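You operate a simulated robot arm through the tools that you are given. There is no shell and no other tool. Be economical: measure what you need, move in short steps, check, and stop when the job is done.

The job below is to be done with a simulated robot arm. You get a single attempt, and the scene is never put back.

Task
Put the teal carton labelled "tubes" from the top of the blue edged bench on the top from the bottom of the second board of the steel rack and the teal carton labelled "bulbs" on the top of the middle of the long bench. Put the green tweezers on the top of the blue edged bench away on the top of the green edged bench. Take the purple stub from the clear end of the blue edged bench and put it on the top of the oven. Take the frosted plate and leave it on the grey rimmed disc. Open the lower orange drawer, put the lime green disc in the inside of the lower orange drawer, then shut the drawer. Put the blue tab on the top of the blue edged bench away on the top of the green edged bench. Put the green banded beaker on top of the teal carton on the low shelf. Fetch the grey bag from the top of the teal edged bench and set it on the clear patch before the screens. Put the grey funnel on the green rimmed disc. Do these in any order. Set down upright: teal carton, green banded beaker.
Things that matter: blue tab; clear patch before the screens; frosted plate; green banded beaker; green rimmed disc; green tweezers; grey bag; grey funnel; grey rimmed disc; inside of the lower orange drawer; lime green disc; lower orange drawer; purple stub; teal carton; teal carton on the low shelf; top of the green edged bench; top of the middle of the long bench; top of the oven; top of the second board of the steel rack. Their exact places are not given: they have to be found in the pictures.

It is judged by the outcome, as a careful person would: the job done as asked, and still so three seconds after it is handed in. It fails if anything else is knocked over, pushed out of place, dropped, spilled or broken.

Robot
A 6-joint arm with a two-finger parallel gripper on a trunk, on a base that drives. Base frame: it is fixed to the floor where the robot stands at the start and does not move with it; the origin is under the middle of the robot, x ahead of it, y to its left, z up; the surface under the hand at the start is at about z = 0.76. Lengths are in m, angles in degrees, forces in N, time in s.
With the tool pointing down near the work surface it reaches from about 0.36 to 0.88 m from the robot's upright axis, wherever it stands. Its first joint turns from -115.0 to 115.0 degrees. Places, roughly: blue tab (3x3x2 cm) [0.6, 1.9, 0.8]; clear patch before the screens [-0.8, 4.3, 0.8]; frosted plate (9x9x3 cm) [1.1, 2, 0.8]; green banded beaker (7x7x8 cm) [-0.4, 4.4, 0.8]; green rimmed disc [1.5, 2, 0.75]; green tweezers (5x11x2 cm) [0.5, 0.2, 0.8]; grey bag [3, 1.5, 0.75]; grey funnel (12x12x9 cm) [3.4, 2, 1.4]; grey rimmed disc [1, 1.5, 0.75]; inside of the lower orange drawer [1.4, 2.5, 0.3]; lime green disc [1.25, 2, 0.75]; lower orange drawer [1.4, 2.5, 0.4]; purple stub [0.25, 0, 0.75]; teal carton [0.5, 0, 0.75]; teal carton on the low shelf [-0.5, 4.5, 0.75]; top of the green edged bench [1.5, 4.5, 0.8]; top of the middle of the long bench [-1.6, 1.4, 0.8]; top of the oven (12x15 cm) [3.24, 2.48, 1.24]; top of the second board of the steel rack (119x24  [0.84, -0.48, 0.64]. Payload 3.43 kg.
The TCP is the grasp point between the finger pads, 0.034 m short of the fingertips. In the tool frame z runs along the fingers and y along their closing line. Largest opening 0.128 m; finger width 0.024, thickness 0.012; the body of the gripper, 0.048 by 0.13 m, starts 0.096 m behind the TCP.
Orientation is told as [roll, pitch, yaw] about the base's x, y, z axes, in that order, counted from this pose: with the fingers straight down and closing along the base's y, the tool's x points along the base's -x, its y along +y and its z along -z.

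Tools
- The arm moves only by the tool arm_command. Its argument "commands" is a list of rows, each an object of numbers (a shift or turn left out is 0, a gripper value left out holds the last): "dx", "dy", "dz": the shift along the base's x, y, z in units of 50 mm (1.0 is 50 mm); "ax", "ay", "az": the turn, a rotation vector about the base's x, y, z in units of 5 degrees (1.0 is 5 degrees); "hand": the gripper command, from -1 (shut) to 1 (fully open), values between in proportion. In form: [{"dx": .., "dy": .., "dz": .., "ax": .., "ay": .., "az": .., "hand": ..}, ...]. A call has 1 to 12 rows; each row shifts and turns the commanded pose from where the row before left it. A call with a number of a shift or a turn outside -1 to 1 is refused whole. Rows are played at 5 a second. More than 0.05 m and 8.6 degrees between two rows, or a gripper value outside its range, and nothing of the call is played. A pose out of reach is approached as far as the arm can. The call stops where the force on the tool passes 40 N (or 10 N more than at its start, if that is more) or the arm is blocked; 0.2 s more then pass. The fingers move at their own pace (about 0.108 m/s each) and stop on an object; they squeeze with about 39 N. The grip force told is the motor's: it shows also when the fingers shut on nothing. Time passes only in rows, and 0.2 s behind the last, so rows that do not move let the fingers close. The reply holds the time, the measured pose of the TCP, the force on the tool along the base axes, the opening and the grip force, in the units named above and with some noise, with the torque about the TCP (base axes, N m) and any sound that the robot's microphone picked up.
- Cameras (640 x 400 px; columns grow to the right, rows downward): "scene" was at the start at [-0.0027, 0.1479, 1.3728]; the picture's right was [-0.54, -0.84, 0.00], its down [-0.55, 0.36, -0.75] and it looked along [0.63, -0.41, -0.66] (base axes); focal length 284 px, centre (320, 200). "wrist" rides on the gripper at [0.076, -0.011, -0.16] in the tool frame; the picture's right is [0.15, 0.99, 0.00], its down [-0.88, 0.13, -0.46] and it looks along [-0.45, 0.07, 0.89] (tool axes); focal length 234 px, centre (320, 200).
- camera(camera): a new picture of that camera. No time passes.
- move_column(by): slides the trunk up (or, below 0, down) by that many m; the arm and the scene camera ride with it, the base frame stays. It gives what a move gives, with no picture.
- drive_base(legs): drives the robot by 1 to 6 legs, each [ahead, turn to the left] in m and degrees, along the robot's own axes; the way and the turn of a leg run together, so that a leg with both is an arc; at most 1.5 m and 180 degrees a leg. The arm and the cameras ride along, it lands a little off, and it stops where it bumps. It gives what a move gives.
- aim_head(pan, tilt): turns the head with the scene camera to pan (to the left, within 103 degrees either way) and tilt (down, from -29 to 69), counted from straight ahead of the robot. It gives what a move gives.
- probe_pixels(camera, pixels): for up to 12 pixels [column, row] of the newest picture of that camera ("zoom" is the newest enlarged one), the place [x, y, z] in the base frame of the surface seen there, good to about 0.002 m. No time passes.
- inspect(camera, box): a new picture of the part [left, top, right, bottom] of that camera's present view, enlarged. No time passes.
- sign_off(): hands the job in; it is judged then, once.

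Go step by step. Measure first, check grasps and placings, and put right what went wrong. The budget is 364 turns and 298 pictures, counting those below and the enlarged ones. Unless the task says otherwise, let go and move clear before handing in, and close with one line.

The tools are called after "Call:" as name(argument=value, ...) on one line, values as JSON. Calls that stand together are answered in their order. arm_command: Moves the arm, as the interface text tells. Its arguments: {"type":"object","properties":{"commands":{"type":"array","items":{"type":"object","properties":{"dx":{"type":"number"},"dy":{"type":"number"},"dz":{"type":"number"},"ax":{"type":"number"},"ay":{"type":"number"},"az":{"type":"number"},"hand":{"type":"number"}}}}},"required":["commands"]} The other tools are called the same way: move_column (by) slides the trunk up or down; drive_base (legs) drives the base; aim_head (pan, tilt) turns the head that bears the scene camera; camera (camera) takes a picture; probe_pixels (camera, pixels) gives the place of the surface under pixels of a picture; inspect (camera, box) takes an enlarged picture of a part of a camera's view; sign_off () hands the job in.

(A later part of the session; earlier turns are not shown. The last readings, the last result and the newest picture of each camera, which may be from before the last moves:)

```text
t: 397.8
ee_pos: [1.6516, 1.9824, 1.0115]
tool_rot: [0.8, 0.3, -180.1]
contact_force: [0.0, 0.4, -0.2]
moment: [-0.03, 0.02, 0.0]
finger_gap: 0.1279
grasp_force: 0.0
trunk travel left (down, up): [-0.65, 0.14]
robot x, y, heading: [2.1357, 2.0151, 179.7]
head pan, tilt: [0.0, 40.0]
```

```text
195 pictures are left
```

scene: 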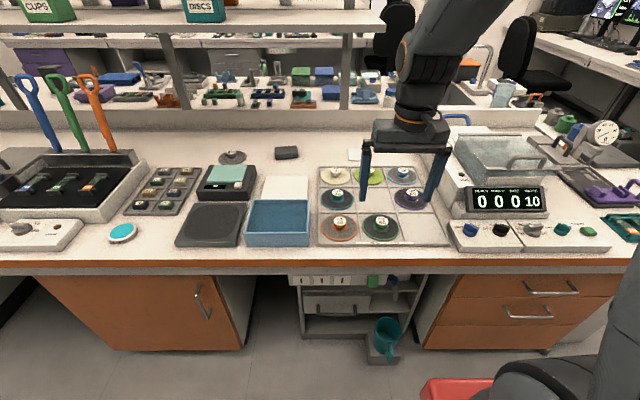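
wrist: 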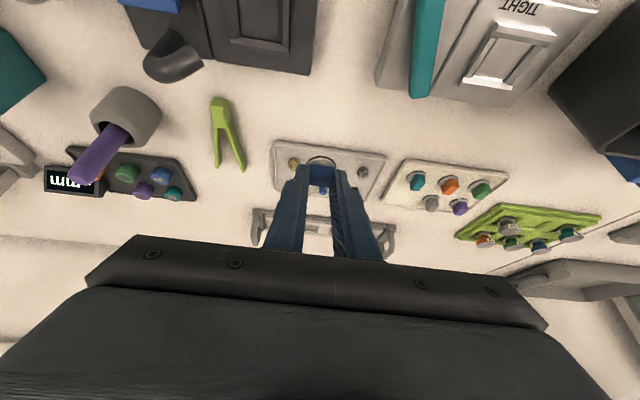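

Call:
inspect(camera="scene", box=[300, 140, 460, 260])

Call:
inspect(camera="scene", box=[100, 130, 320, 260])

Call:
probe_pixels(camera="scene", pixels=[[332, 172], [370, 173], [403, 175], [335, 195], [410, 196], [338, 226], [380, 226], [232, 155], [287, 152], [350, 154], [122, 232], [355, 248]])

```text
3.33 times, centred on (380, 200) of scene
```

zoom: 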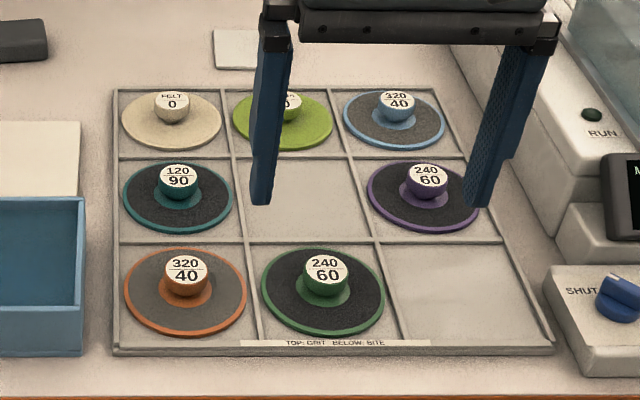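

```text
2.91 times, centred on (210, 195) of scene
```

zoom: 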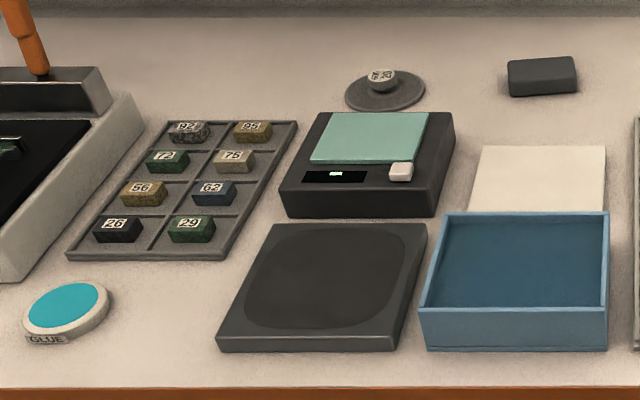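

```text
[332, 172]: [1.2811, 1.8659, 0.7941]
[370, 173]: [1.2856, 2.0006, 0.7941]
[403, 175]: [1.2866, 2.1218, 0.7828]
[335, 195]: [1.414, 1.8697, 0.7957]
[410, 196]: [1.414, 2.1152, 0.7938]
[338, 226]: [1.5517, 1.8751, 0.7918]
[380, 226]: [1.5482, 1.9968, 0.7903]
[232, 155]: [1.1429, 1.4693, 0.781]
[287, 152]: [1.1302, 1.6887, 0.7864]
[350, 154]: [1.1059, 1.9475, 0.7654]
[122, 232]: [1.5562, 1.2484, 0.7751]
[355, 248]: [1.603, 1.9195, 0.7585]
```

Island disc board seen: lime disc (1.284,2.0), green-rimmed disc (1.548,1.997) with a knob, grey disc (1.143,1.469). I'll shift the arm aside to see the frosted plate behind.

Call:
arm_command(commands=[{"dz": 1}, {"dy": -1}, {"dy": -1}, {"dy": -1}, {"dy": -1}, {"dy": -1}])

Call:
inspect(camera="scene", box=[260, 120, 480, 260])

Call:
inspect(camera="scene", box=[420, 240, 640, 380])

```text
t: 399.2
ee_pos: [1.6536, 1.7323, 1.0623]
tool_rot: [1.0, 0.3, 180.1]
contact_force: [-0.2, -0.1, 0.8]
moment: [-0.07, 0.02, 0.0]
finger_gap: 0.128
grasp_force: 0.0
trunk travel left (down, up): [-0.65, 0.14]
robot x, y, heading: [2.1347, 2.0155, 180.0]
head pan, tilt: [0.0, 40.0]
```

```text
2.86 times, centred on (370, 190) of scene
```

zoom: 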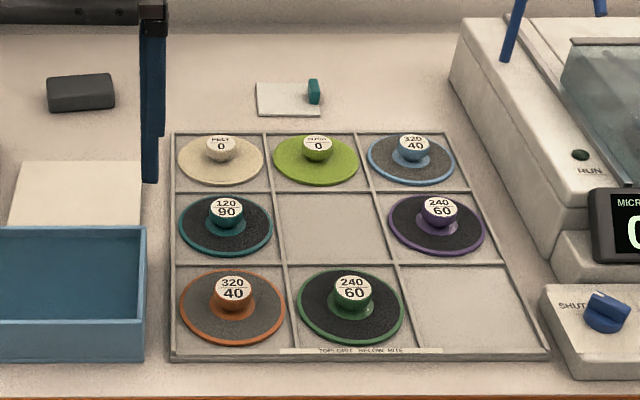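

```text
2.86 times, centred on (530, 310) of scene
```

zoom: 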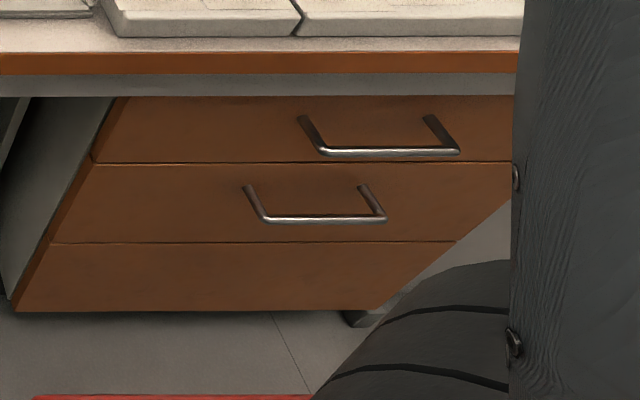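

Call:
probe_pixels(camera="zoom", pixels=[[320, 219], [270, 219], [380, 219], [252, 190], [365, 190], [390, 151], [200, 200], [300, 200], [100, 165], [55, 242], [300, 260], [200, 130]])

Call:
camera(camera="scene")

Call:
probe_pixels(camera="scene", pixels=[[374, 149], [374, 154], [373, 156], [378, 153], [352, 158], [336, 148], [332, 160], [366, 161], [355, 149], [374, 158]])

```text
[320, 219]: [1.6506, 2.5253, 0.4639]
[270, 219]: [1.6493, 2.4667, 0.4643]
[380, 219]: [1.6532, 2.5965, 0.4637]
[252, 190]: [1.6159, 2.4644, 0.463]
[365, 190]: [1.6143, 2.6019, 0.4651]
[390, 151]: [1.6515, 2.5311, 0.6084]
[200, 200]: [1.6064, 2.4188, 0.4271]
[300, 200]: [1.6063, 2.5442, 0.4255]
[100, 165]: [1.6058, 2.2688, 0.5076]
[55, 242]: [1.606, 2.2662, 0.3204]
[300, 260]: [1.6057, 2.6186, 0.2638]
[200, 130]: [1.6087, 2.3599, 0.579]
```

```text
190 pictures are left
```

scene: 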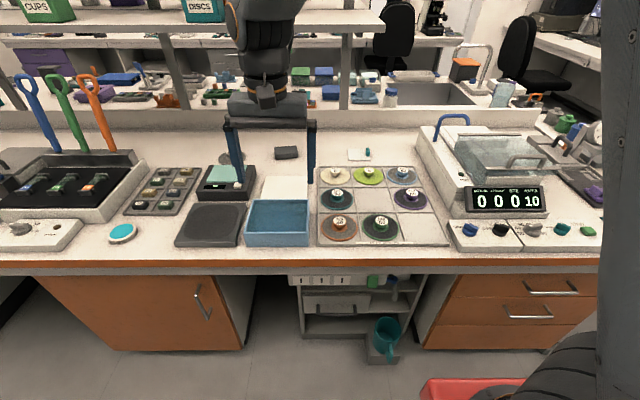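

```text
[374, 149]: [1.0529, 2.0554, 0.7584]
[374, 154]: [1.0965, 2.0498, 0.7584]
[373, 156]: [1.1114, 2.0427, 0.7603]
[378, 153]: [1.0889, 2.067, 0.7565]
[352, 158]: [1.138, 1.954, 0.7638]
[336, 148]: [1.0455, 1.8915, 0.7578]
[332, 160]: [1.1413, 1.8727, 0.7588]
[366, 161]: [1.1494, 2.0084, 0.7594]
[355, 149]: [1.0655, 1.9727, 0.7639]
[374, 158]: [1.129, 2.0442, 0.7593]
```

Call:
probe_pixels(camera="scene", pixels=[[150, 30], [340, 28], [382, 26], [368, 152], [367, 150], [369, 155], [384, 360], [375, 358], [330, 335], [308, 260], [450, 118], [400, 262]])

Call:
inspect(camera="scene", box=[330, 130, 400, 180])

```text
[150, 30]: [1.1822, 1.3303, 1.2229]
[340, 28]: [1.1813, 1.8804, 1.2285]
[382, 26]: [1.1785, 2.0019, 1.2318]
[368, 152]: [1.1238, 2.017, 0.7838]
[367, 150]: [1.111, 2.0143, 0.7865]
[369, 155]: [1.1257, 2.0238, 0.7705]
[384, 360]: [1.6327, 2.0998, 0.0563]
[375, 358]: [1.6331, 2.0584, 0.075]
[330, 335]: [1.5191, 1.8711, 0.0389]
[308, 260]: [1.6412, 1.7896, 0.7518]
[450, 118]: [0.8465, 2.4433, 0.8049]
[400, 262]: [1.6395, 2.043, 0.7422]
```

```text
8.00 times, centred on (365, 155) of scene
```

zoom: 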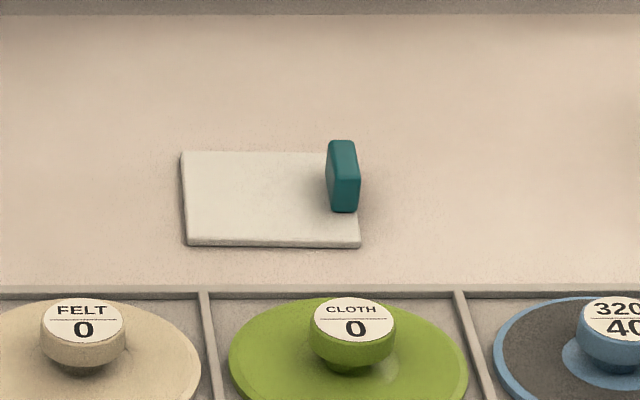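

Plate lies under the shelf edge (x 1.18) with a thin teal tab at y≈2.02; target disc at (1.143,1.469). Probe the plate corners, then park at about (1.92,1.75) from where both are in reach.

Call:
probe_pixels(camera="zoom", pixels=[[190, 238], [354, 240], [186, 158], [322, 158], [343, 146], [346, 206], [332, 180], [356, 185], [340, 200]])

Call:
drive_base(legs=[[0, 90], [0.265, 0], [0, -90], [0.2, 0]])

Call:
aim_head(pan=0, tilt=35)

Call:
camera(camera="scene")

```text
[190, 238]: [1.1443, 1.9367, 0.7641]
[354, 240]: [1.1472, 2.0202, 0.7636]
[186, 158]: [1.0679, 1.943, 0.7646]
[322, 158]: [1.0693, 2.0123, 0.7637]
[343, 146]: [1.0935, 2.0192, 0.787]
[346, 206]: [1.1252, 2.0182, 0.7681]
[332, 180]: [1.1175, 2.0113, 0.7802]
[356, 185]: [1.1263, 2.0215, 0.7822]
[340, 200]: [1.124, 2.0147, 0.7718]
```

```text
t: 409.9
ee_pos: [1.4485, 1.4669, 1.0611]
tool_rot: [0.8, 0.3, -180.0]
contact_force: [0.1, -0.7, -0.1]
moment: [0.0, -0.02, 0.02]
finger_gap: 0.1281
grasp_force: 0.1
trunk travel left (down, up): [-0.65, 0.14]
robot x, y, heading: [1.9336, 1.7515, 179.6]
head pan, tilt: [0.0, 40.0]
```

```text
t: 410.6
ee_pos: [1.4495, 1.468, 1.0613]
tool_rot: [0.9, 0.3, -180.0]
contact_force: [0.6, 0.3, 0.3]
moment: [0.0, -0.02, 0.04]
finger_gap: 0.1282
grasp_force: 0.0
trunk travel left (down, up): [-0.65, 0.14]
robot x, y, heading: [1.9297, 1.7494, 180.0]
head pan, tilt: [0.0, 35.0]
```

```text
188 pictures are left
```

scene: 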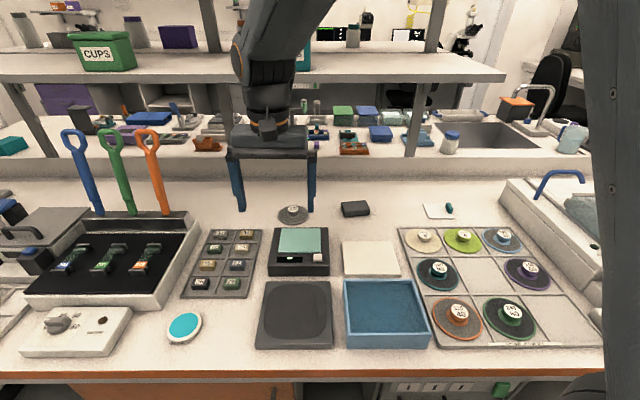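

Swing the arm over to the plate's y with a 30° forward tilt, staying in front of the shelf.

Call:
arm_command(commands=[{"dy": 0.917, "dz": -0.2, "ay": 0.5, "hand": -0.3}, {"dy": 0.917, "dz": -0.2, "ay": 0.5}, {"dy": 0.917, "dz": -0.2, "ay": 0.5}, {"dy": 0.917, "dz": -0.2, "ay": 0.5}, {"dy": 0.917, "dz": -0.2, "ay": 0.5}, {"dy": 0.917, "dz": -0.2, "ay": 0.5}, {"dy": 0.917, "dz": -0.2, "ay": 0.5}, {"dy": 0.917, "dz": -0.2, "ay": 0.5}, {"dy": 0.917, "dz": -0.2, "ay": 0.5}, {"dy": 0.917, "dz": -0.2, "ay": 0.5}, {"dy": 0.917, "dz": -0.2, "ay": 0.5}, {"dy": 0.917, "dz": -0.2, "ay": 0.5}])

Call:
arm_command(commands=[{"dx": -0.9, "dz": -0.15}, {"dx": -0.9, "dz": -0.15}, {"dx": -0.9, "dz": -0.15}, {"dx": -0.9, "dz": -0.15}])

Call:
camera(camera="wrist")

Call:
camera(camera="scene")

```text
t: 413.2
ee_pos: [1.4492, 2.0194, 0.9414]
tool_rot: [0.7, -29.9, 180.0]
contact_force: [-0.2, -0.7, 0.0]
moment: [0.03, -0.01, -0.01]
finger_gap: 0.0447
grasp_force: 0.1
trunk travel left (down, up): [-0.65, 0.14]
robot x, y, heading: [1.933, 1.7525, 180.1]
head pan, tilt: [0.0, 35.0]
```

```text
t: 414.2
ee_pos: [1.2692, 2.0194, 0.9122]
tool_rot: [0.8, -29.7, -179.9]
contact_force: [-0.1, -0.3, 0.3]
moment: [-0.01, 0.02, 0.03]
finger_gap: 0.0446
grasp_force: 0.0
trunk travel left (down, up): [-0.65, 0.14]
robot x, y, heading: [1.9325, 1.7522, 180.1]
head pan, tilt: [0.0, 35.0]
```

```text
187 pictures are left
```

wrist: 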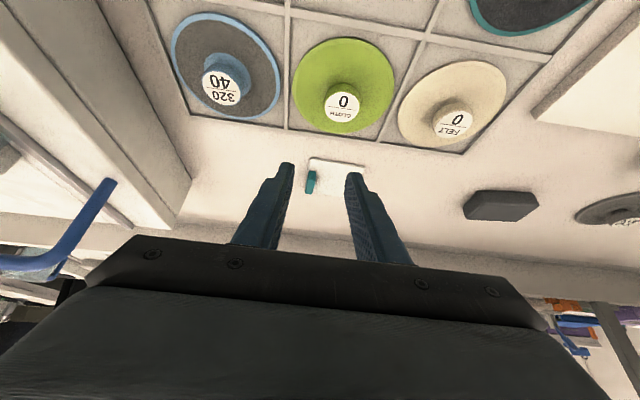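

```text
186 pictures are left
```

scene: 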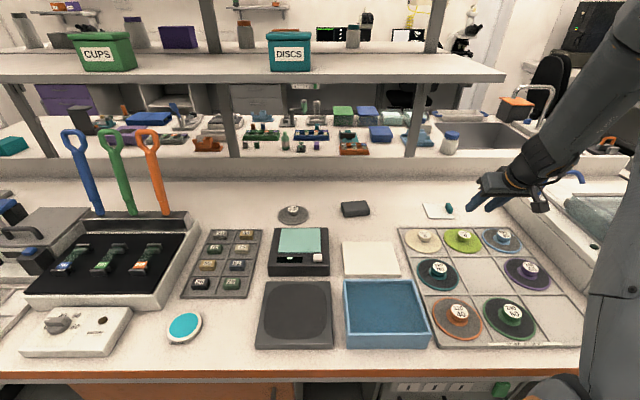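

Call:
arm_command(commands=[{"dx": -0.745, "dz": -0.25, "dy": -0.015}, {"dx": -0.745, "dz": -0.25, "dy": -0.015}, {"dx": -0.745, "dz": -0.25, "dy": -0.015}, {"dx": -0.745, "dz": -0.25, "dy": -0.015}])

Call:
camera(camera="wrist")

Call:
inspect(camera="scene", box=[400, 60, 580, 240])

```text
t: 415.2
ee_pos: [1.1186, 2.0164, 0.8606]
tool_rot: [0.9, -29.7, -180.0]
contact_force: [0.5, -0.2, 0.1]
moment: [-0.01, -0.02, 0.01]
finger_gap: 0.0446
grasp_force: 0.0
trunk travel left (down, up): [-0.65, 0.14]
robot x, y, heading: [1.9319, 1.7543, 180.0]
head pan, tilt: [0.0, 35.0]
```

```text
185 pictures are left
```

wrist: 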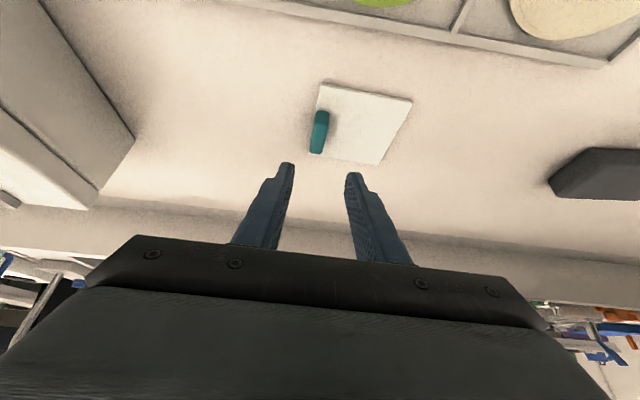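

```text
2.22 times, centred on (490, 150) of scene
```

zoom: 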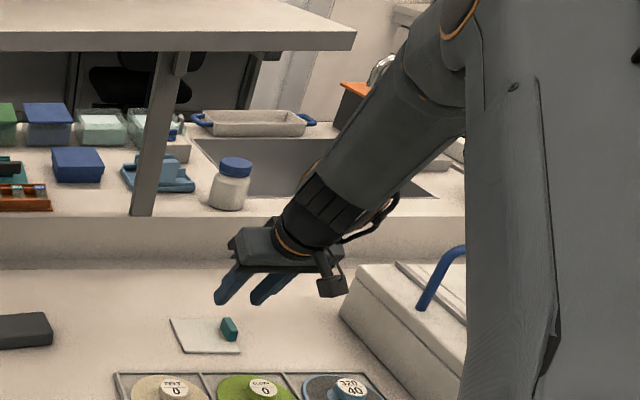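

Call:
arm_command(commands=[{"dz": -0.7}, {"dz": -0.38}, {"hand": -1}, {"hand": -1}, {"hand": -1}, {"dz": 0.3}, {"dz": 0.5}])

Call:
camera(camera="wrist")

Call:
inspect(camera="scene", box=[420, 150, 540, 240])

```text
t: 416.8
ee_pos: [1.1202, 2.016, 0.8473]
tool_rot: [0.8, -29.7, -179.9]
contact_force: [-0.4, -0.2, -1.2]
moment: [0.06, -0.01, 0.01]
finger_gap: 0.013
grasp_force: 39.3
trunk travel left (down, up): [-0.65, 0.14]
robot x, y, heading: [1.9326, 1.752, 179.7]
head pan, tilt: [0.0, 35.0]
```

```text
183 pictures are left
```

wrist: 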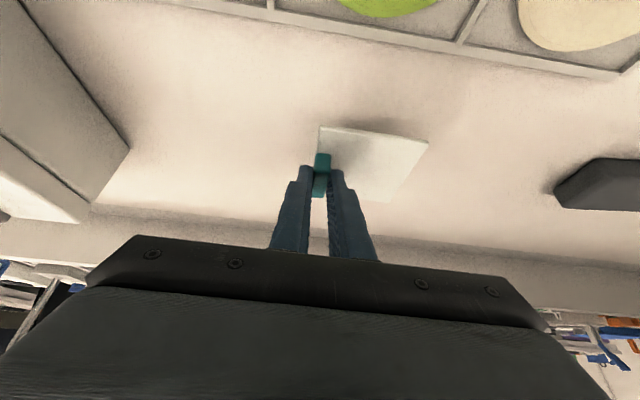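

```text
4.44 times, centred on (480, 195) of scene
```

zoom: 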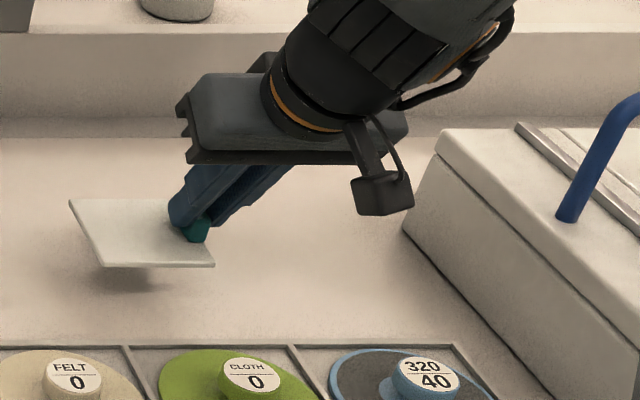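

Plate held level. Measure the grey disc's knob precisely while withdrawing.

Call:
arm_command(commands=[{"dx": 0.7, "dz": 0.4}, {"dx": 0.7, "dz": 0.4}, {"dx": 0.7, "dz": 0.4}, {"dx": 0.7, "dz": 0.4}])

Call:
inspect(camera="scene", box=[260, 190, 330, 240])

Call:
probe_pixels(camera="zoom", pixels=[[280, 188], [312, 166], [275, 178], [350, 178], [312, 190], [312, 205], [170, 195], [420, 195], [297, 140], [300, 245]])

```text
t: 417.8
ee_pos: [1.2628, 2.0169, 0.9268]
tool_rot: [0.8, -29.6, -179.8]
contact_force: [-1.3, 0.1, -1.8]
moment: [0.04, -0.03, 0.01]
finger_gap: 0.0131
grasp_force: 39.3
trunk travel left (down, up): [-0.65, 0.14]
robot x, y, heading: [1.9293, 1.7547, 180.1]
head pan, tilt: [0.0, 35.0]
```

```text
8.00 times, centred on (295, 215) of scene
```

zoom: 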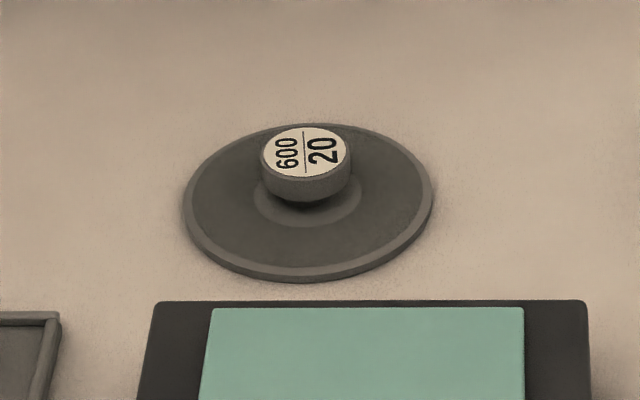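

```text
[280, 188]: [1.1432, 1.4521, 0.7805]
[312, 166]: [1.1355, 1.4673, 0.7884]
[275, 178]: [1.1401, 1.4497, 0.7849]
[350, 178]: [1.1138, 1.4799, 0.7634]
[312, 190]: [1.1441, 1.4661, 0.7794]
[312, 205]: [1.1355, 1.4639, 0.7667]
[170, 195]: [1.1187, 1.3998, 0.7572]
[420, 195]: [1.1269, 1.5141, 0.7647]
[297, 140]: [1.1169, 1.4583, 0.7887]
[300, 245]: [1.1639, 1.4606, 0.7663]
```

Knob centre ≈(1.126,1.464), top z≈0.789. Carry the plate across, then in over the knob.

Call:
arm_command(commands=[{"dy": -0.94}, {"dy": -0.94}, {"dy": -0.94}, {"dy": -0.94}, {"dy": -0.94}, {"dy": -0.94}, {"dy": -0.94}, {"dy": -0.94}, {"dy": -0.94}, {"dy": -0.94}, {"dy": -0.94}])

Call:
arm_command(commands=[{"dx": -0.83, "dz": -0.33}, {"dx": -0.83, "dz": -0.33}, {"dx": -0.84, "dz": -0.33}])

Call:
camera(camera="scene")

Call:
inspect(camera="scene", box=[240, 150, 380, 250])

Call:
camera(camera="wrist")

```text
t: 420.2
ee_pos: [1.2624, 1.4983, 0.9279]
tool_rot: [0.9, -29.7, 179.9]
contact_force: [-0.5, 1.2, -1.4]
moment: [-0.02, -0.04, -0.02]
finger_gap: 0.0133
grasp_force: 38.8
trunk travel left (down, up): [-0.65, 0.14]
robot x, y, heading: [1.9335, 1.754, 180.0]
head pan, tilt: [0.0, 35.0]
```

```text
t: 421.0
ee_pos: [1.1338, 1.4992, 0.8778]
tool_rot: [0.9, -29.8, -180.0]
contact_force: [0.7, -0.6, -1.3]
moment: [0.05, 0.0, 0.01]
finger_gap: 0.0133
grasp_force: 39.2
trunk travel left (down, up): [-0.65, 0.14]
robot x, y, heading: [1.931, 1.7496, 179.9]
head pan, tilt: [0.0, 35.0]
```

```text
180 pictures are left
```

scene: 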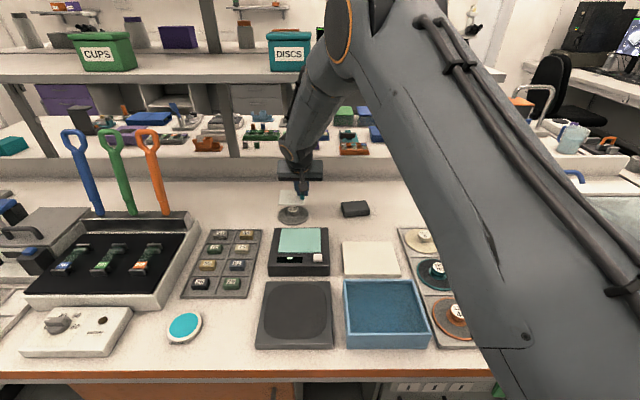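

```text
4.00 times, centred on (310, 200) of scene
```

zoom: 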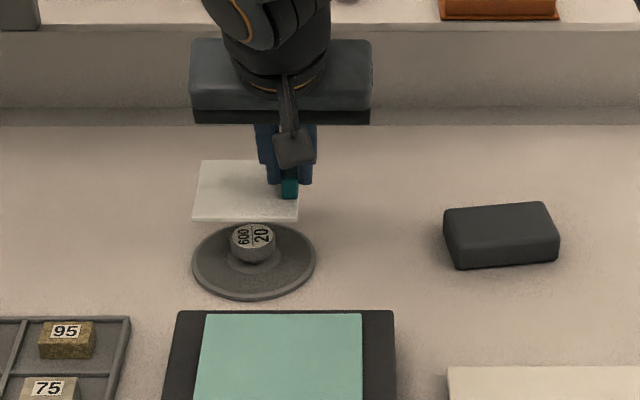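

```text
178 pictures are left
```

wrist: 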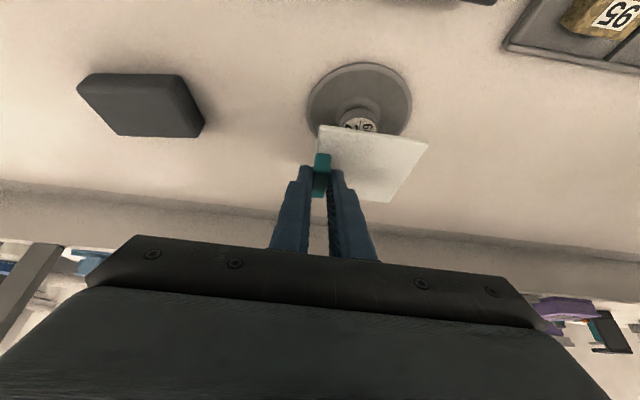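

Call:
probe_pixels(camera="zoom", pixels=[[198, 214], [294, 216], [206, 165], [240, 190], [262, 212], [253, 235], [253, 229]])

```text
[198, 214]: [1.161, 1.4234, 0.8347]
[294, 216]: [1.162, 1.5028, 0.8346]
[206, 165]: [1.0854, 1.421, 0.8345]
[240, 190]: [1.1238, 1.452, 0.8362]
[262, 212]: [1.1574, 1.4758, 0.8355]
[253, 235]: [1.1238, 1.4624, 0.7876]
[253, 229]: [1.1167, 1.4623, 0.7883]
```

Plate centre (1.123,1.462) vs knob (1.125,1.463): aligned. Lower onto it.

Call:
arm_command(commands=[{"dz": -0.5}, {"dz": -0.2}, {"dz": -0.06}, {"dz": -0.04}])

Call:
inspect(camera="scene", box=[260, 170, 340, 230])

```text
t: 422.0
ee_pos: [1.1355, 1.4982, 0.8373]
tool_rot: [0.8, -29.7, -180.0]
contact_force: [0.7, -1.0, -1.6]
moment: [0.06, -0.04, 0.02]
finger_gap: 0.0131
grasp_force: 39.4
trunk travel left (down, up): [-0.65, 0.14]
robot x, y, heading: [1.9297, 1.7515, 179.5]
head pan, tilt: [0.0, 35.0]
```

```text
6.67 times, centred on (300, 200) of scene
```

zoom: 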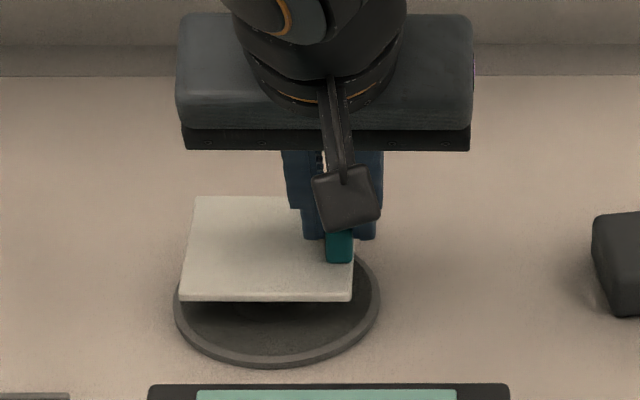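

Call:
arm_command(commands=[{"dz": -0.03}, {"dz": -0.03}, {"dz": -0.03}])

```text
t: 422.8
ee_pos: [1.1342, 1.4991, 0.8348]
tool_rot: [0.9, -29.9, -180.0]
contact_force: [3.4, 2.8, 17.7]
moment: [-0.15, 0.06, 0.0]
finger_gap: 0.0132
grasp_force: 38.7
trunk travel left (down, up): [-0.65, 0.14]
robot x, y, heading: [1.9336, 1.7534, 179.9]
head pan, tilt: [0.0, 35.0]
```

Contact. Ease up 1 mm, release gently, and retreat up along the tool.

Call:
arm_command(commands=[{"dz": 0.02}, {"hand": -0.6}, {"hand": -0.5}, {"hand": -0.5}, {"dz": 0.3}, {"dz": 0.5}, {"dx": 0.7, "dz": 0.4}, {"dx": 0.8, "dz": 0.3}, {"dx": 0.8}])

Call:
inspect(camera="scene", box=[260, 170, 340, 230])

```text
t: 424.8
ee_pos: [1.2502, 1.4986, 0.9093]
tool_rot: [0.7, -29.7, -180.0]
contact_force: [-0.2, 0.4, -0.4]
moment: [0.01, -0.04, 0.03]
finger_gap: 0.0319
grasp_force: 0.1
trunk travel left (down, up): [-0.65, 0.14]
robot x, y, heading: [1.9337, 1.7516, 179.8]
head pan, tilt: [0.0, 35.0]
```

```text
6.67 times, centred on (300, 200) of scene
```

zoom: 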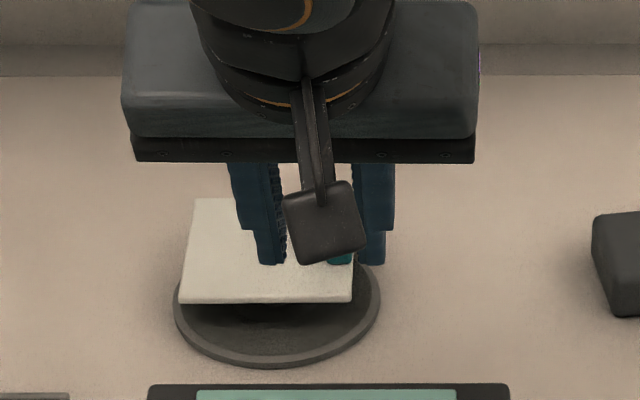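

Plate sits on the grey disc. Now the drawer: retract the arm and back out, then measure the aisle.

Call:
arm_command(commands=[{"dx": 0.57, "dy": 0.7, "dz": 0.28}, {"dx": 0.57, "dy": 0.7, "dz": 0.28}, {"dx": 0.57, "dy": 0.7, "dz": 0.28}, {"dx": 0.57, "dy": 0.7, "dz": 0.28}, {"dx": 0.57, "dy": 0.7, "dz": 0.28}, {"dx": 0.57, "dy": 0.7, "dz": 0.28}, {"dx": 0.57, "dy": 0.7, "dz": 0.28}])

Call:
inspect(camera="scene", box=[260, 170, 340, 230])

Call:
drive_base(legs=[[-0.3, 0], [0, -90]])

Call:
aim_head(pan=-50, tilt=35)

Call:
camera(camera="scene")

```text
t: 426.4
ee_pos: [1.4504, 1.7442, 1.0061]
tool_rot: [-0.4, -29.7, -178.4]
contact_force: [0.1, -1.1, 0.0]
moment: [0.11, -0.04, -0.06]
finger_gap: 0.0319
grasp_force: 0.0
trunk travel left (down, up): [-0.65, 0.14]
robot x, y, heading: [1.9316, 1.7519, 180.0]
head pan, tilt: [0.0, 35.0]
```

```text
6.67 times, centred on (300, 200) of scene
```

zoom: 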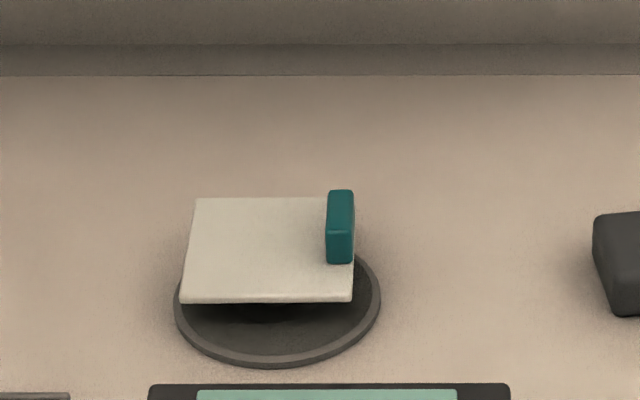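

```text
t: 432.2
ee_pos: [2.2159, 2.2332, 1.0072]
tool_rot: [0.8, -29.7, 90.7]
contact_force: [-0.8, 0.2, 0.0]
moment: [-0.03, 0.0, -0.04]
finger_gap: 0.0321
grasp_force: 0.1
trunk travel left (down, up): [-0.65, 0.14]
robot x, y, heading: [2.231, 1.7511, 90.6]
head pan, tilt: [0.0, 35.0]
```

```text
t: 433.4
ee_pos: [2.216, 2.2332, 1.0072]
tool_rot: [0.8, -29.7, 90.6]
contact_force: [0.7, 0.3, 0.4]
moment: [-0.01, 0.01, 0.01]
finger_gap: 0.0318
grasp_force: 0.0
trunk travel left (down, up): [-0.65, 0.14]
robot x, y, heading: [2.2294, 1.7524, 90.6]
head pan, tilt: [-50.0, 35.0]
```

```text
174 pictures are left
```

scene: 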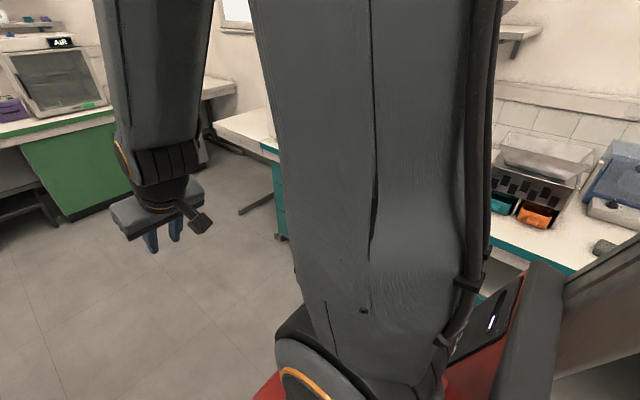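

Call:
probe_pixels(camera="scene", pixels=[[262, 150], [275, 235], [560, 262], [535, 250], [512, 245], [240, 130]])

```text
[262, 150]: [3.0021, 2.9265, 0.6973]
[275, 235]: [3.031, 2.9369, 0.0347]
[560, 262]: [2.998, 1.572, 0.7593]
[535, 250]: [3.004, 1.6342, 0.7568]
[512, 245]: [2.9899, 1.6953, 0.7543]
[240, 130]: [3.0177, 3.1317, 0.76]
```

Aisle spans x 1.64–2.99. Drive north to y≈2.53, face the drawers at x≈2.4, then prepare a horizontal gripper.

Call:
drive_base(legs=[[0.78, 0], [0, 89.4], [-0.2, 0]])

Call:
arm_command(commands=[{"ay": 1, "dx": -0.4}, {"ay": 1, "dx": -0.4}, {"ay": 1}, {"ay": 1}, {"ay": 1}, {"ay": 1}, {"ay": 1}, {"ay": 1}, {"ay": 1}, {"ay": 1}, {"ay": 1}, {"ay": 1}])

```text
t: 442.6
ee_pos: [1.9357, 2.5216, 1.0065]
tool_rot: [0.8, -29.7, 179.8]
contact_force: [0.6, -0.3, -0.3]
moment: [0.01, 0.0, 0.01]
finger_gap: 0.0317
grasp_force: 0.0
trunk travel left (down, up): [-0.65, 0.14]
robot x, y, heading: [2.4179, 2.5275, 179.8]
head pan, tilt: [-50.0, 35.0]
```

```text
t: 445.1
ee_pos: [1.8243, 2.5237, 1.0113]
tool_rot: [39.7, -89.9, 141.0]
contact_force: [-0.3, 0.5, -0.3]
moment: [0.01, 0.01, -0.01]
finger_gap: 0.0318
grasp_force: 0.0
out of reach, approached as far as the arm can: row 1, 3, 4, 5, 6, 7, 8, 9
trunk travel left (down, up): [-0.65, 0.14]
robot x, y, heading: [2.418, 2.5288, 179.9]
head pan, tilt: [-50.0, 35.0]
```

Tool is horizontal. Roll it 90° so the fingers close vertically, and lower the trunk 0.4 m.

Call:
arm_command(commands=[{"ax": 1}, {"ax": 1}, {"ax": 1}, {"ax": 1}, {"ax": 1}, {"ax": 1}, {"ax": 1}, {"ax": 1}, {"ax": 1}, {"ax": 1}, {"ax": 1}, {"ax": 1}])

Call:
arm_command(commands=[{"ax": 1}, {"ax": 1}, {"ax": 1}, {"ax": 1}, {"ax": 1}, {"ax": 1}])

Call:
move_column(by=-0.4)

Call:
aim_head(pan=0, tilt=35)

Call:
camera(camera="scene")

Call:
camera(camera="wrist")

```text
t: 447.8
ee_pos: [1.8242, 2.5235, 1.0116]
tool_rot: [-89.1, -30.1, -90.3]
contact_force: [0.7, 0.5, 0.1]
moment: [0.03, -0.04, -0.02]
finger_gap: 0.0318
grasp_force: 0.0
trunk travel left (down, up): [-0.65, 0.14]
robot x, y, heading: [2.417, 2.5279, 179.6]
head pan, tilt: [-50.0, 35.0]
```

```text
t: 449.1
ee_pos: [1.8254, 2.5225, 1.0117]
tool_rot: [-89.3, -0.1, -90.2]
contact_force: [-0.5, 0.0, -1.4]
moment: [0.01, -0.01, -0.01]
finger_gap: 0.0322
grasp_force: 0.1
trunk travel left (down, up): [-0.65, 0.14]
robot x, y, heading: [2.4158, 2.5269, 179.6]
head pan, tilt: [-50.0, 35.0]
```

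```text
t: 453.0
ee_pos: [1.7216, 2.5231, 0.6117]
tool_rot: [-89.3, -0.1, -90.3]
contact_force: [-0.6, -0.1, 0.3]
moment: [-0.04, -0.03, 0.0]
finger_gap: 0.0318
grasp_force: 0.0
trunk travel left (down, up): [-0.25, 0.54]
robot x, y, heading: [2.4182, 2.5297, 179.8]
head pan, tilt: [-50.0, 35.0]
```

```text
t: 454.2
ee_pos: [1.7223, 2.524, 0.6113]
tool_rot: [-89.3, -0.2, -90.2]
contact_force: [0.4, 0.4, -0.5]
moment: [0.01, 0.02, 0.0]
finger_gap: 0.0321
grasp_force: 0.1
trunk travel left (down, up): [-0.25, 0.54]
robot x, y, heading: [2.419, 2.5286, 179.8]
head pan, tilt: [0.0, 35.0]
```

```text
173 pictures are left
```

scene: 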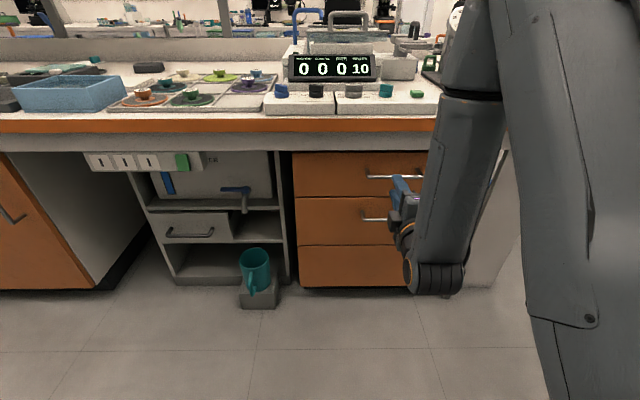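

```text
172 pictures are left
```

wrist: 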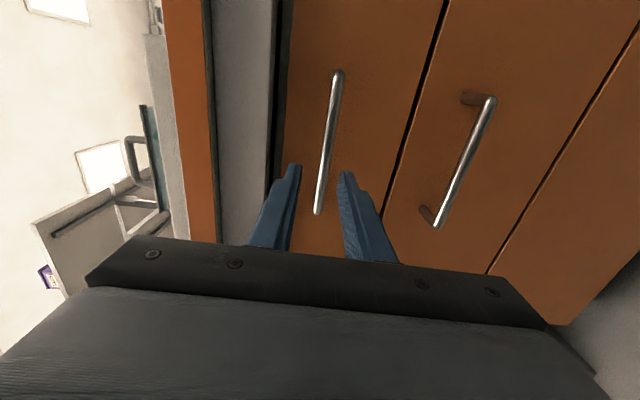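

The handle of the upper drawer is straight ahead; lower another 0.147 m to the lower handle (z≈0.464).

Call:
move_column(by=-0.147)

Call:
camera(camera="wrist")

Call:
camera(camera="scene")

```text
t: 455.6
ee_pos: [1.6858, 2.5235, 0.4771]
tool_rot: [-89.9, -0.3, -90.2]
contact_force: [18.2, -0.4, 17.3]
moment: [-0.25, 0.29, 0.19]
finger_gap: 0.022
grasp_force: 0.0
trunk travel left (down, up): [-0.112, 0.678]
robot x, y, heading: [2.4188, 2.5286, 179.7]
head pan, tilt: [0.0, 35.0]
stopped: the force on the tool passed its limit at 53 N (the readings are from after the stop); the commanded pose is now the measured one
```

```text
171 pictures are left
```

wrist: 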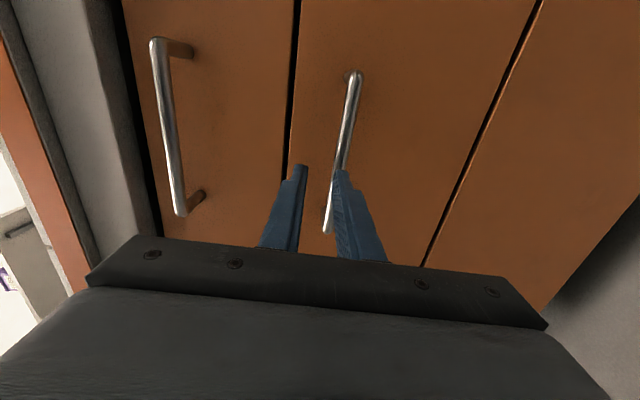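

```text
170 pictures are left
```

scene: 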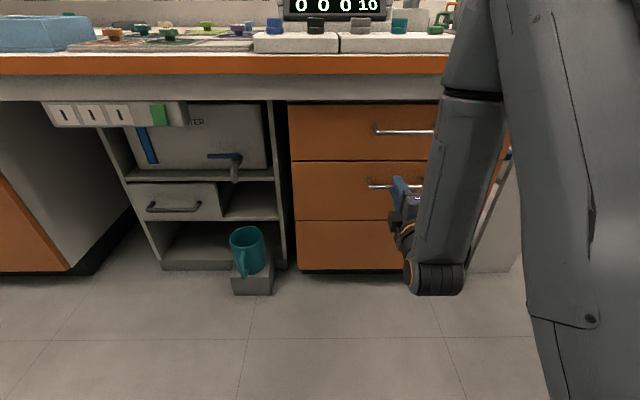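

The lower finger touched the handle bar. Back off 4 cm, open to 6 cm, centre on z 0.464 and come forward again.

Call:
arm_command(commands=[{"dx": 0.4, "dz": 0.1}, {"dx": 0.6, "hand": 0}, {"hand": 0}, {"dz": -0.36}])

Call:
camera(camera="wrist")

```text
t: 456.6
ee_pos: [1.6903, 2.5216, 0.4436]
tool_rot: [-89.5, -0.2, -90.2]
contact_force: [0.1, 0.5, -0.7]
moment: [0.0, -0.01, -0.01]
finger_gap: 0.0639
grasp_force: 0.1
out of reach, approached as far as the arm can: row 1, 2
trunk travel left (down, up): [-0.112, 0.678]
robot x, y, heading: [2.4186, 2.5245, 179.8]
head pan, tilt: [0.0, 35.0]
```

```text
169 pictures are left
```

wrist: 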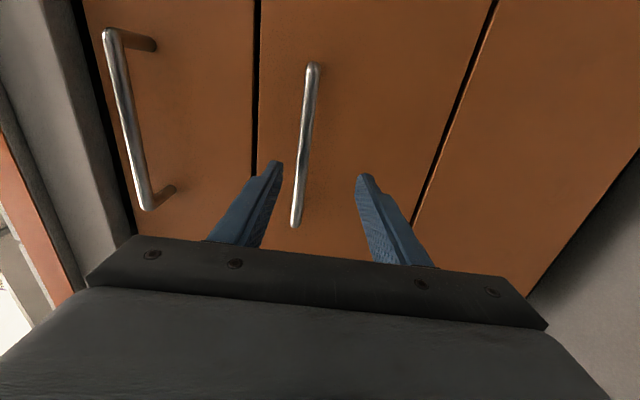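

Bar visible between the fingers (col ~303, a bit towards the upper finger). Raise 2 cm, advance 3 cm, and grip.

Call:
arm_command(commands=[{"dz": 0.4}, {"dx": -0.3}, {"dx": -0.3}])

Call:
camera(camera="wrist")

```text
t: 457.4
ee_pos: [1.659, 2.522, 0.4628]
tool_rot: [-89.4, -0.2, -90.3]
contact_force: [-0.4, 0.4, -0.5]
moment: [0.01, -0.01, 0.01]
finger_gap: 0.0641
grasp_force: 0.0
trunk travel left (down, up): [-0.112, 0.678]
robot x, y, heading: [2.4149, 2.5296, 179.7]
head pan, tilt: [0.0, 35.0]
```

```text
168 pictures are left
```

wrist: 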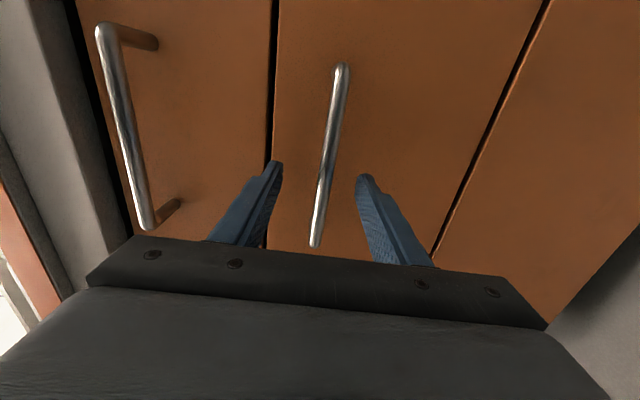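

Centred on the bar. Close, then pull by driving back 0.24 m.

Call:
arm_command(commands=[{"hand": -1}, {"hand": -1}, {"hand": -1}])

Call:
drive_base(legs=[[-0.24, 0]])

Call:
camera(camera="scene")

```text
t: 458.2
ee_pos: [1.6601, 2.5222, 0.461]
tool_rot: [-89.2, -0.2, -90.3]
contact_force: [-0.2, -0.3, -26.6]
moment: [0.27, -0.39, 0.05]
finger_gap: 0.0117
grasp_force: 45.2
trunk travel left (down, up): [-0.112, 0.678]
robot x, y, heading: [2.4198, 2.5271, 179.8]
head pan, tilt: [0.0, 35.0]
```

```text
t: 459.6
ee_pos: [1.8133, 2.5225, 0.4606]
tool_rot: [-89.0, -0.2, -90.3]
contact_force: [-1.3, -0.8, -1.4]
moment: [0.27, -0.07, -0.31]
finger_gap: 0.012
grasp_force: 44.6
trunk travel left (down, up): [-0.112, 0.678]
robot x, y, heading: [2.5753, 2.5257, 179.7]
head pan, tilt: [0.0, 35.0]
stopped in leg 1: the force on the tool passed its limit at 41 N (the readings are from after the stop); the commanded pose is now the measured one
```

```text
167 pictures are left
```

scene: 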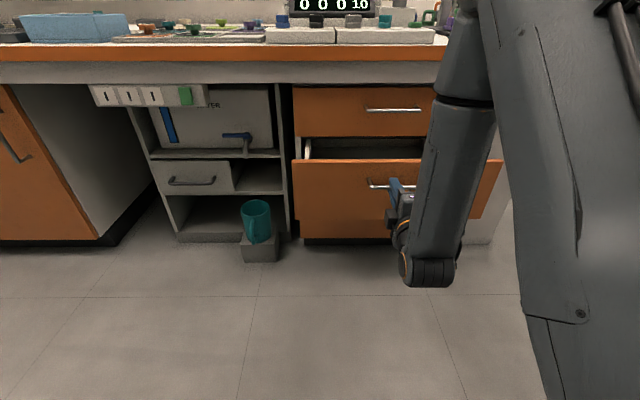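

Opened 0.15 m (force limit). Pull a little more.

Call:
drive_base(legs=[[-0.1, 0]])

```text
t: 460.8
ee_pos: [1.9147, 2.5233, 0.4602]
tool_rot: [-89.0, -0.2, -90.5]
contact_force: [-0.6, 4.9, -3.0]
moment: [0.25, -0.02, 0.08]
finger_gap: 0.0119
grasp_force: 45.3
trunk travel left (down, up): [-0.112, 0.678]
robot x, y, heading: [2.67, 2.5257, 179.6]
head pan, tilt: [0.0, 35.0]
```

Open by ≈0.25 m. Release the bar and ease the base back 5 cm.

Call:
arm_command(commands=[{"hand": 0}, {"hand": 0}, {"hand": 0}])

Call:
drive_base(legs=[[-0.05, 0]])

Call:
camera(camera="scene")

```text
t: 461.6
ee_pos: [1.9123, 2.5228, 0.4606]
tool_rot: [-89.1, -0.3, -90.5]
contact_force: [0.5, 0.2, -1.0]
moment: [0.0, -0.04, 0.0]
finger_gap: 0.0639
grasp_force: 0.0
trunk travel left (down, up): [-0.112, 0.678]
robot x, y, heading: [2.6706, 2.5231, 179.8]
head pan, tilt: [0.0, 35.0]
```

```text
t: 462.7
ee_pos: [1.9567, 2.5179, 0.46]
tool_rot: [-89.1, -0.1, -90.2]
contact_force: [0.1, -0.5, -0.5]
moment: [0.02, -0.01, 0.02]
finger_gap: 0.0638
grasp_force: 0.1
trunk travel left (down, up): [-0.112, 0.678]
robot x, y, heading: [2.7164, 2.5267, -179.7]
head pan, tilt: [0.0, 35.0]
stopped in leg 1: the robot was blocked; the commanded pose is now the measured one
```

```text
166 pictures are left
```

scene: 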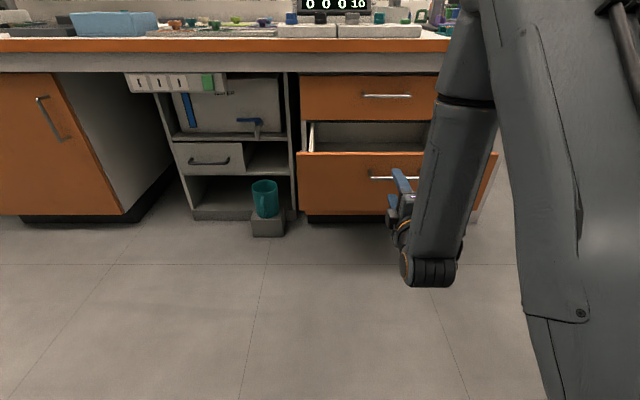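

Fingers are clear of the bar (tips x≈1.923). Raise the trunk a little and check that x holds.

Call:
move_column(by=0.06)

Call:
move_column(by=0.47)

```text
t: 463.7
ee_pos: [1.9576, 2.5174, 0.52]
tool_rot: [-89.0, -0.2, -90.1]
contact_force: [0.3, 1.2, 1.0]
moment: [-0.01, 0.05, -0.01]
finger_gap: 0.0638
grasp_force: 0.2
trunk travel left (down, up): [-0.172, 0.618]
robot x, y, heading: [2.7167, 2.5278, -179.8]
head pan, tilt: [0.0, 35.0]
```

```text
refused: 0.47 is not a number from -0.4 to 0.4
```

Call:
move_column(by=0.4)

Call:
move_column(by=0.13)

Call:
arm_command(commands=[{"ax": -1}, {"ax": -1}, {"ax": -1}, {"ax": -1}, {"ax": -1}, {"ax": -1}, {"ax": -1}, {"ax": -1}, {"ax": -1}, {"ax": -1}, {"ax": -1}, {"ax": -1}])

Call:
arm_command(commands=[{"ax": -1}, {"ax": -1}, {"ax": -1}, {"ax": -1}, {"ax": -1}, {"ax": -0.85}, {"ay": -1}, {"ay": -1}, {"ay": -1}, {"ay": -1}, {"ay": -1}, {"ay": -1}])

Call:
arm_command(commands=[{"ay": -1}, {"ay": -1}, {"ay": -1}, {"ay": -1}, {"ay": -1}, {"ay": -1}, {"ay": -1}, {"ay": -1}, {"ay": -1}, {"ay": -1}, {"ay": -1}, {"ay": -1}])

Call:
camera(camera="scene")

```text
t: 467.5
ee_pos: [1.9585, 2.5177, 0.92]
tool_rot: [-89.0, -0.2, -90.1]
contact_force: [0.3, 0.3, 0.5]
moment: [0.01, 0.01, 0.01]
finger_gap: 0.0641
grasp_force: 0.1
trunk travel left (down, up): [-0.572, 0.218]
robot x, y, heading: [2.7192, 2.5227, -180.0]
head pan, tilt: [0.0, 35.0]
```

```text
t: 469.1
ee_pos: [1.9574, 2.5174, 1.0498]
tool_rot: [-89.0, -0.2, -90.1]
contact_force: [0.4, 0.7, 0.2]
moment: [-0.02, 0.01, -0.01]
finger_gap: 0.064
grasp_force: 0.1
trunk travel left (down, up): [-0.702, 0.088]
robot x, y, heading: [2.7127, 2.5292, -179.8]
head pan, tilt: [0.0, 35.0]
```

```text
t: 471.7
ee_pos: [1.9576, 2.5164, 1.0502]
tool_rot: [-88.8, -60.2, -90.4]
contact_force: [-0.2, 0.4, 0.4]
moment: [-0.03, -0.01, -0.01]
finger_gap: 0.0639
grasp_force: 0.1
trunk travel left (down, up): [-0.702, 0.088]
robot x, y, heading: [2.7127, 2.5272, -180.1]
head pan, tilt: [0.0, 35.0]
```

```text
t: 474.3
ee_pos: [1.9587, 2.5169, 1.0508]
tool_rot: [-0.1, -59.8, -178.8]
contact_force: [-0.4, 0.1, -1.1]
moment: [0.01, 0.02, -0.02]
finger_gap: 0.0639
grasp_force: 0.0
trunk travel left (down, up): [-0.702, 0.088]
robot x, y, heading: [2.714, 2.528, -179.7]
head pan, tilt: [0.0, 35.0]
```

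```text
t: 476.9
ee_pos: [1.9578, 2.5169, 1.0516]
tool_rot: [1.0, 0.3, -179.4]
contact_force: [0.3, -0.8, 0.3]
moment: [0.02, 0.03, 0.01]
finger_gap: 0.0635
grasp_force: 0.1
trunk travel left (down, up): [-0.702, 0.088]
robot x, y, heading: [2.7126, 2.526, -179.9]
head pan, tilt: [0.0, 35.0]
```

```text
165 pictures are left
```

scene: 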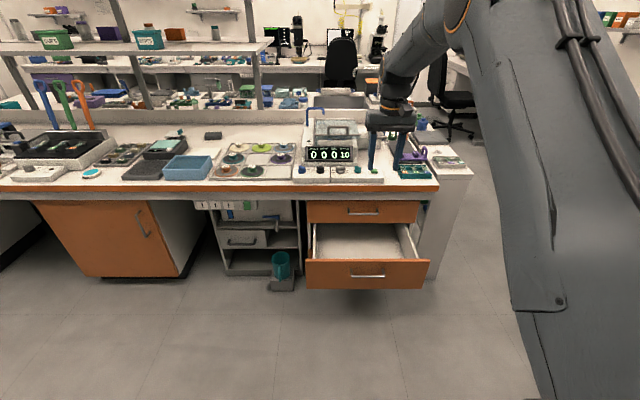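

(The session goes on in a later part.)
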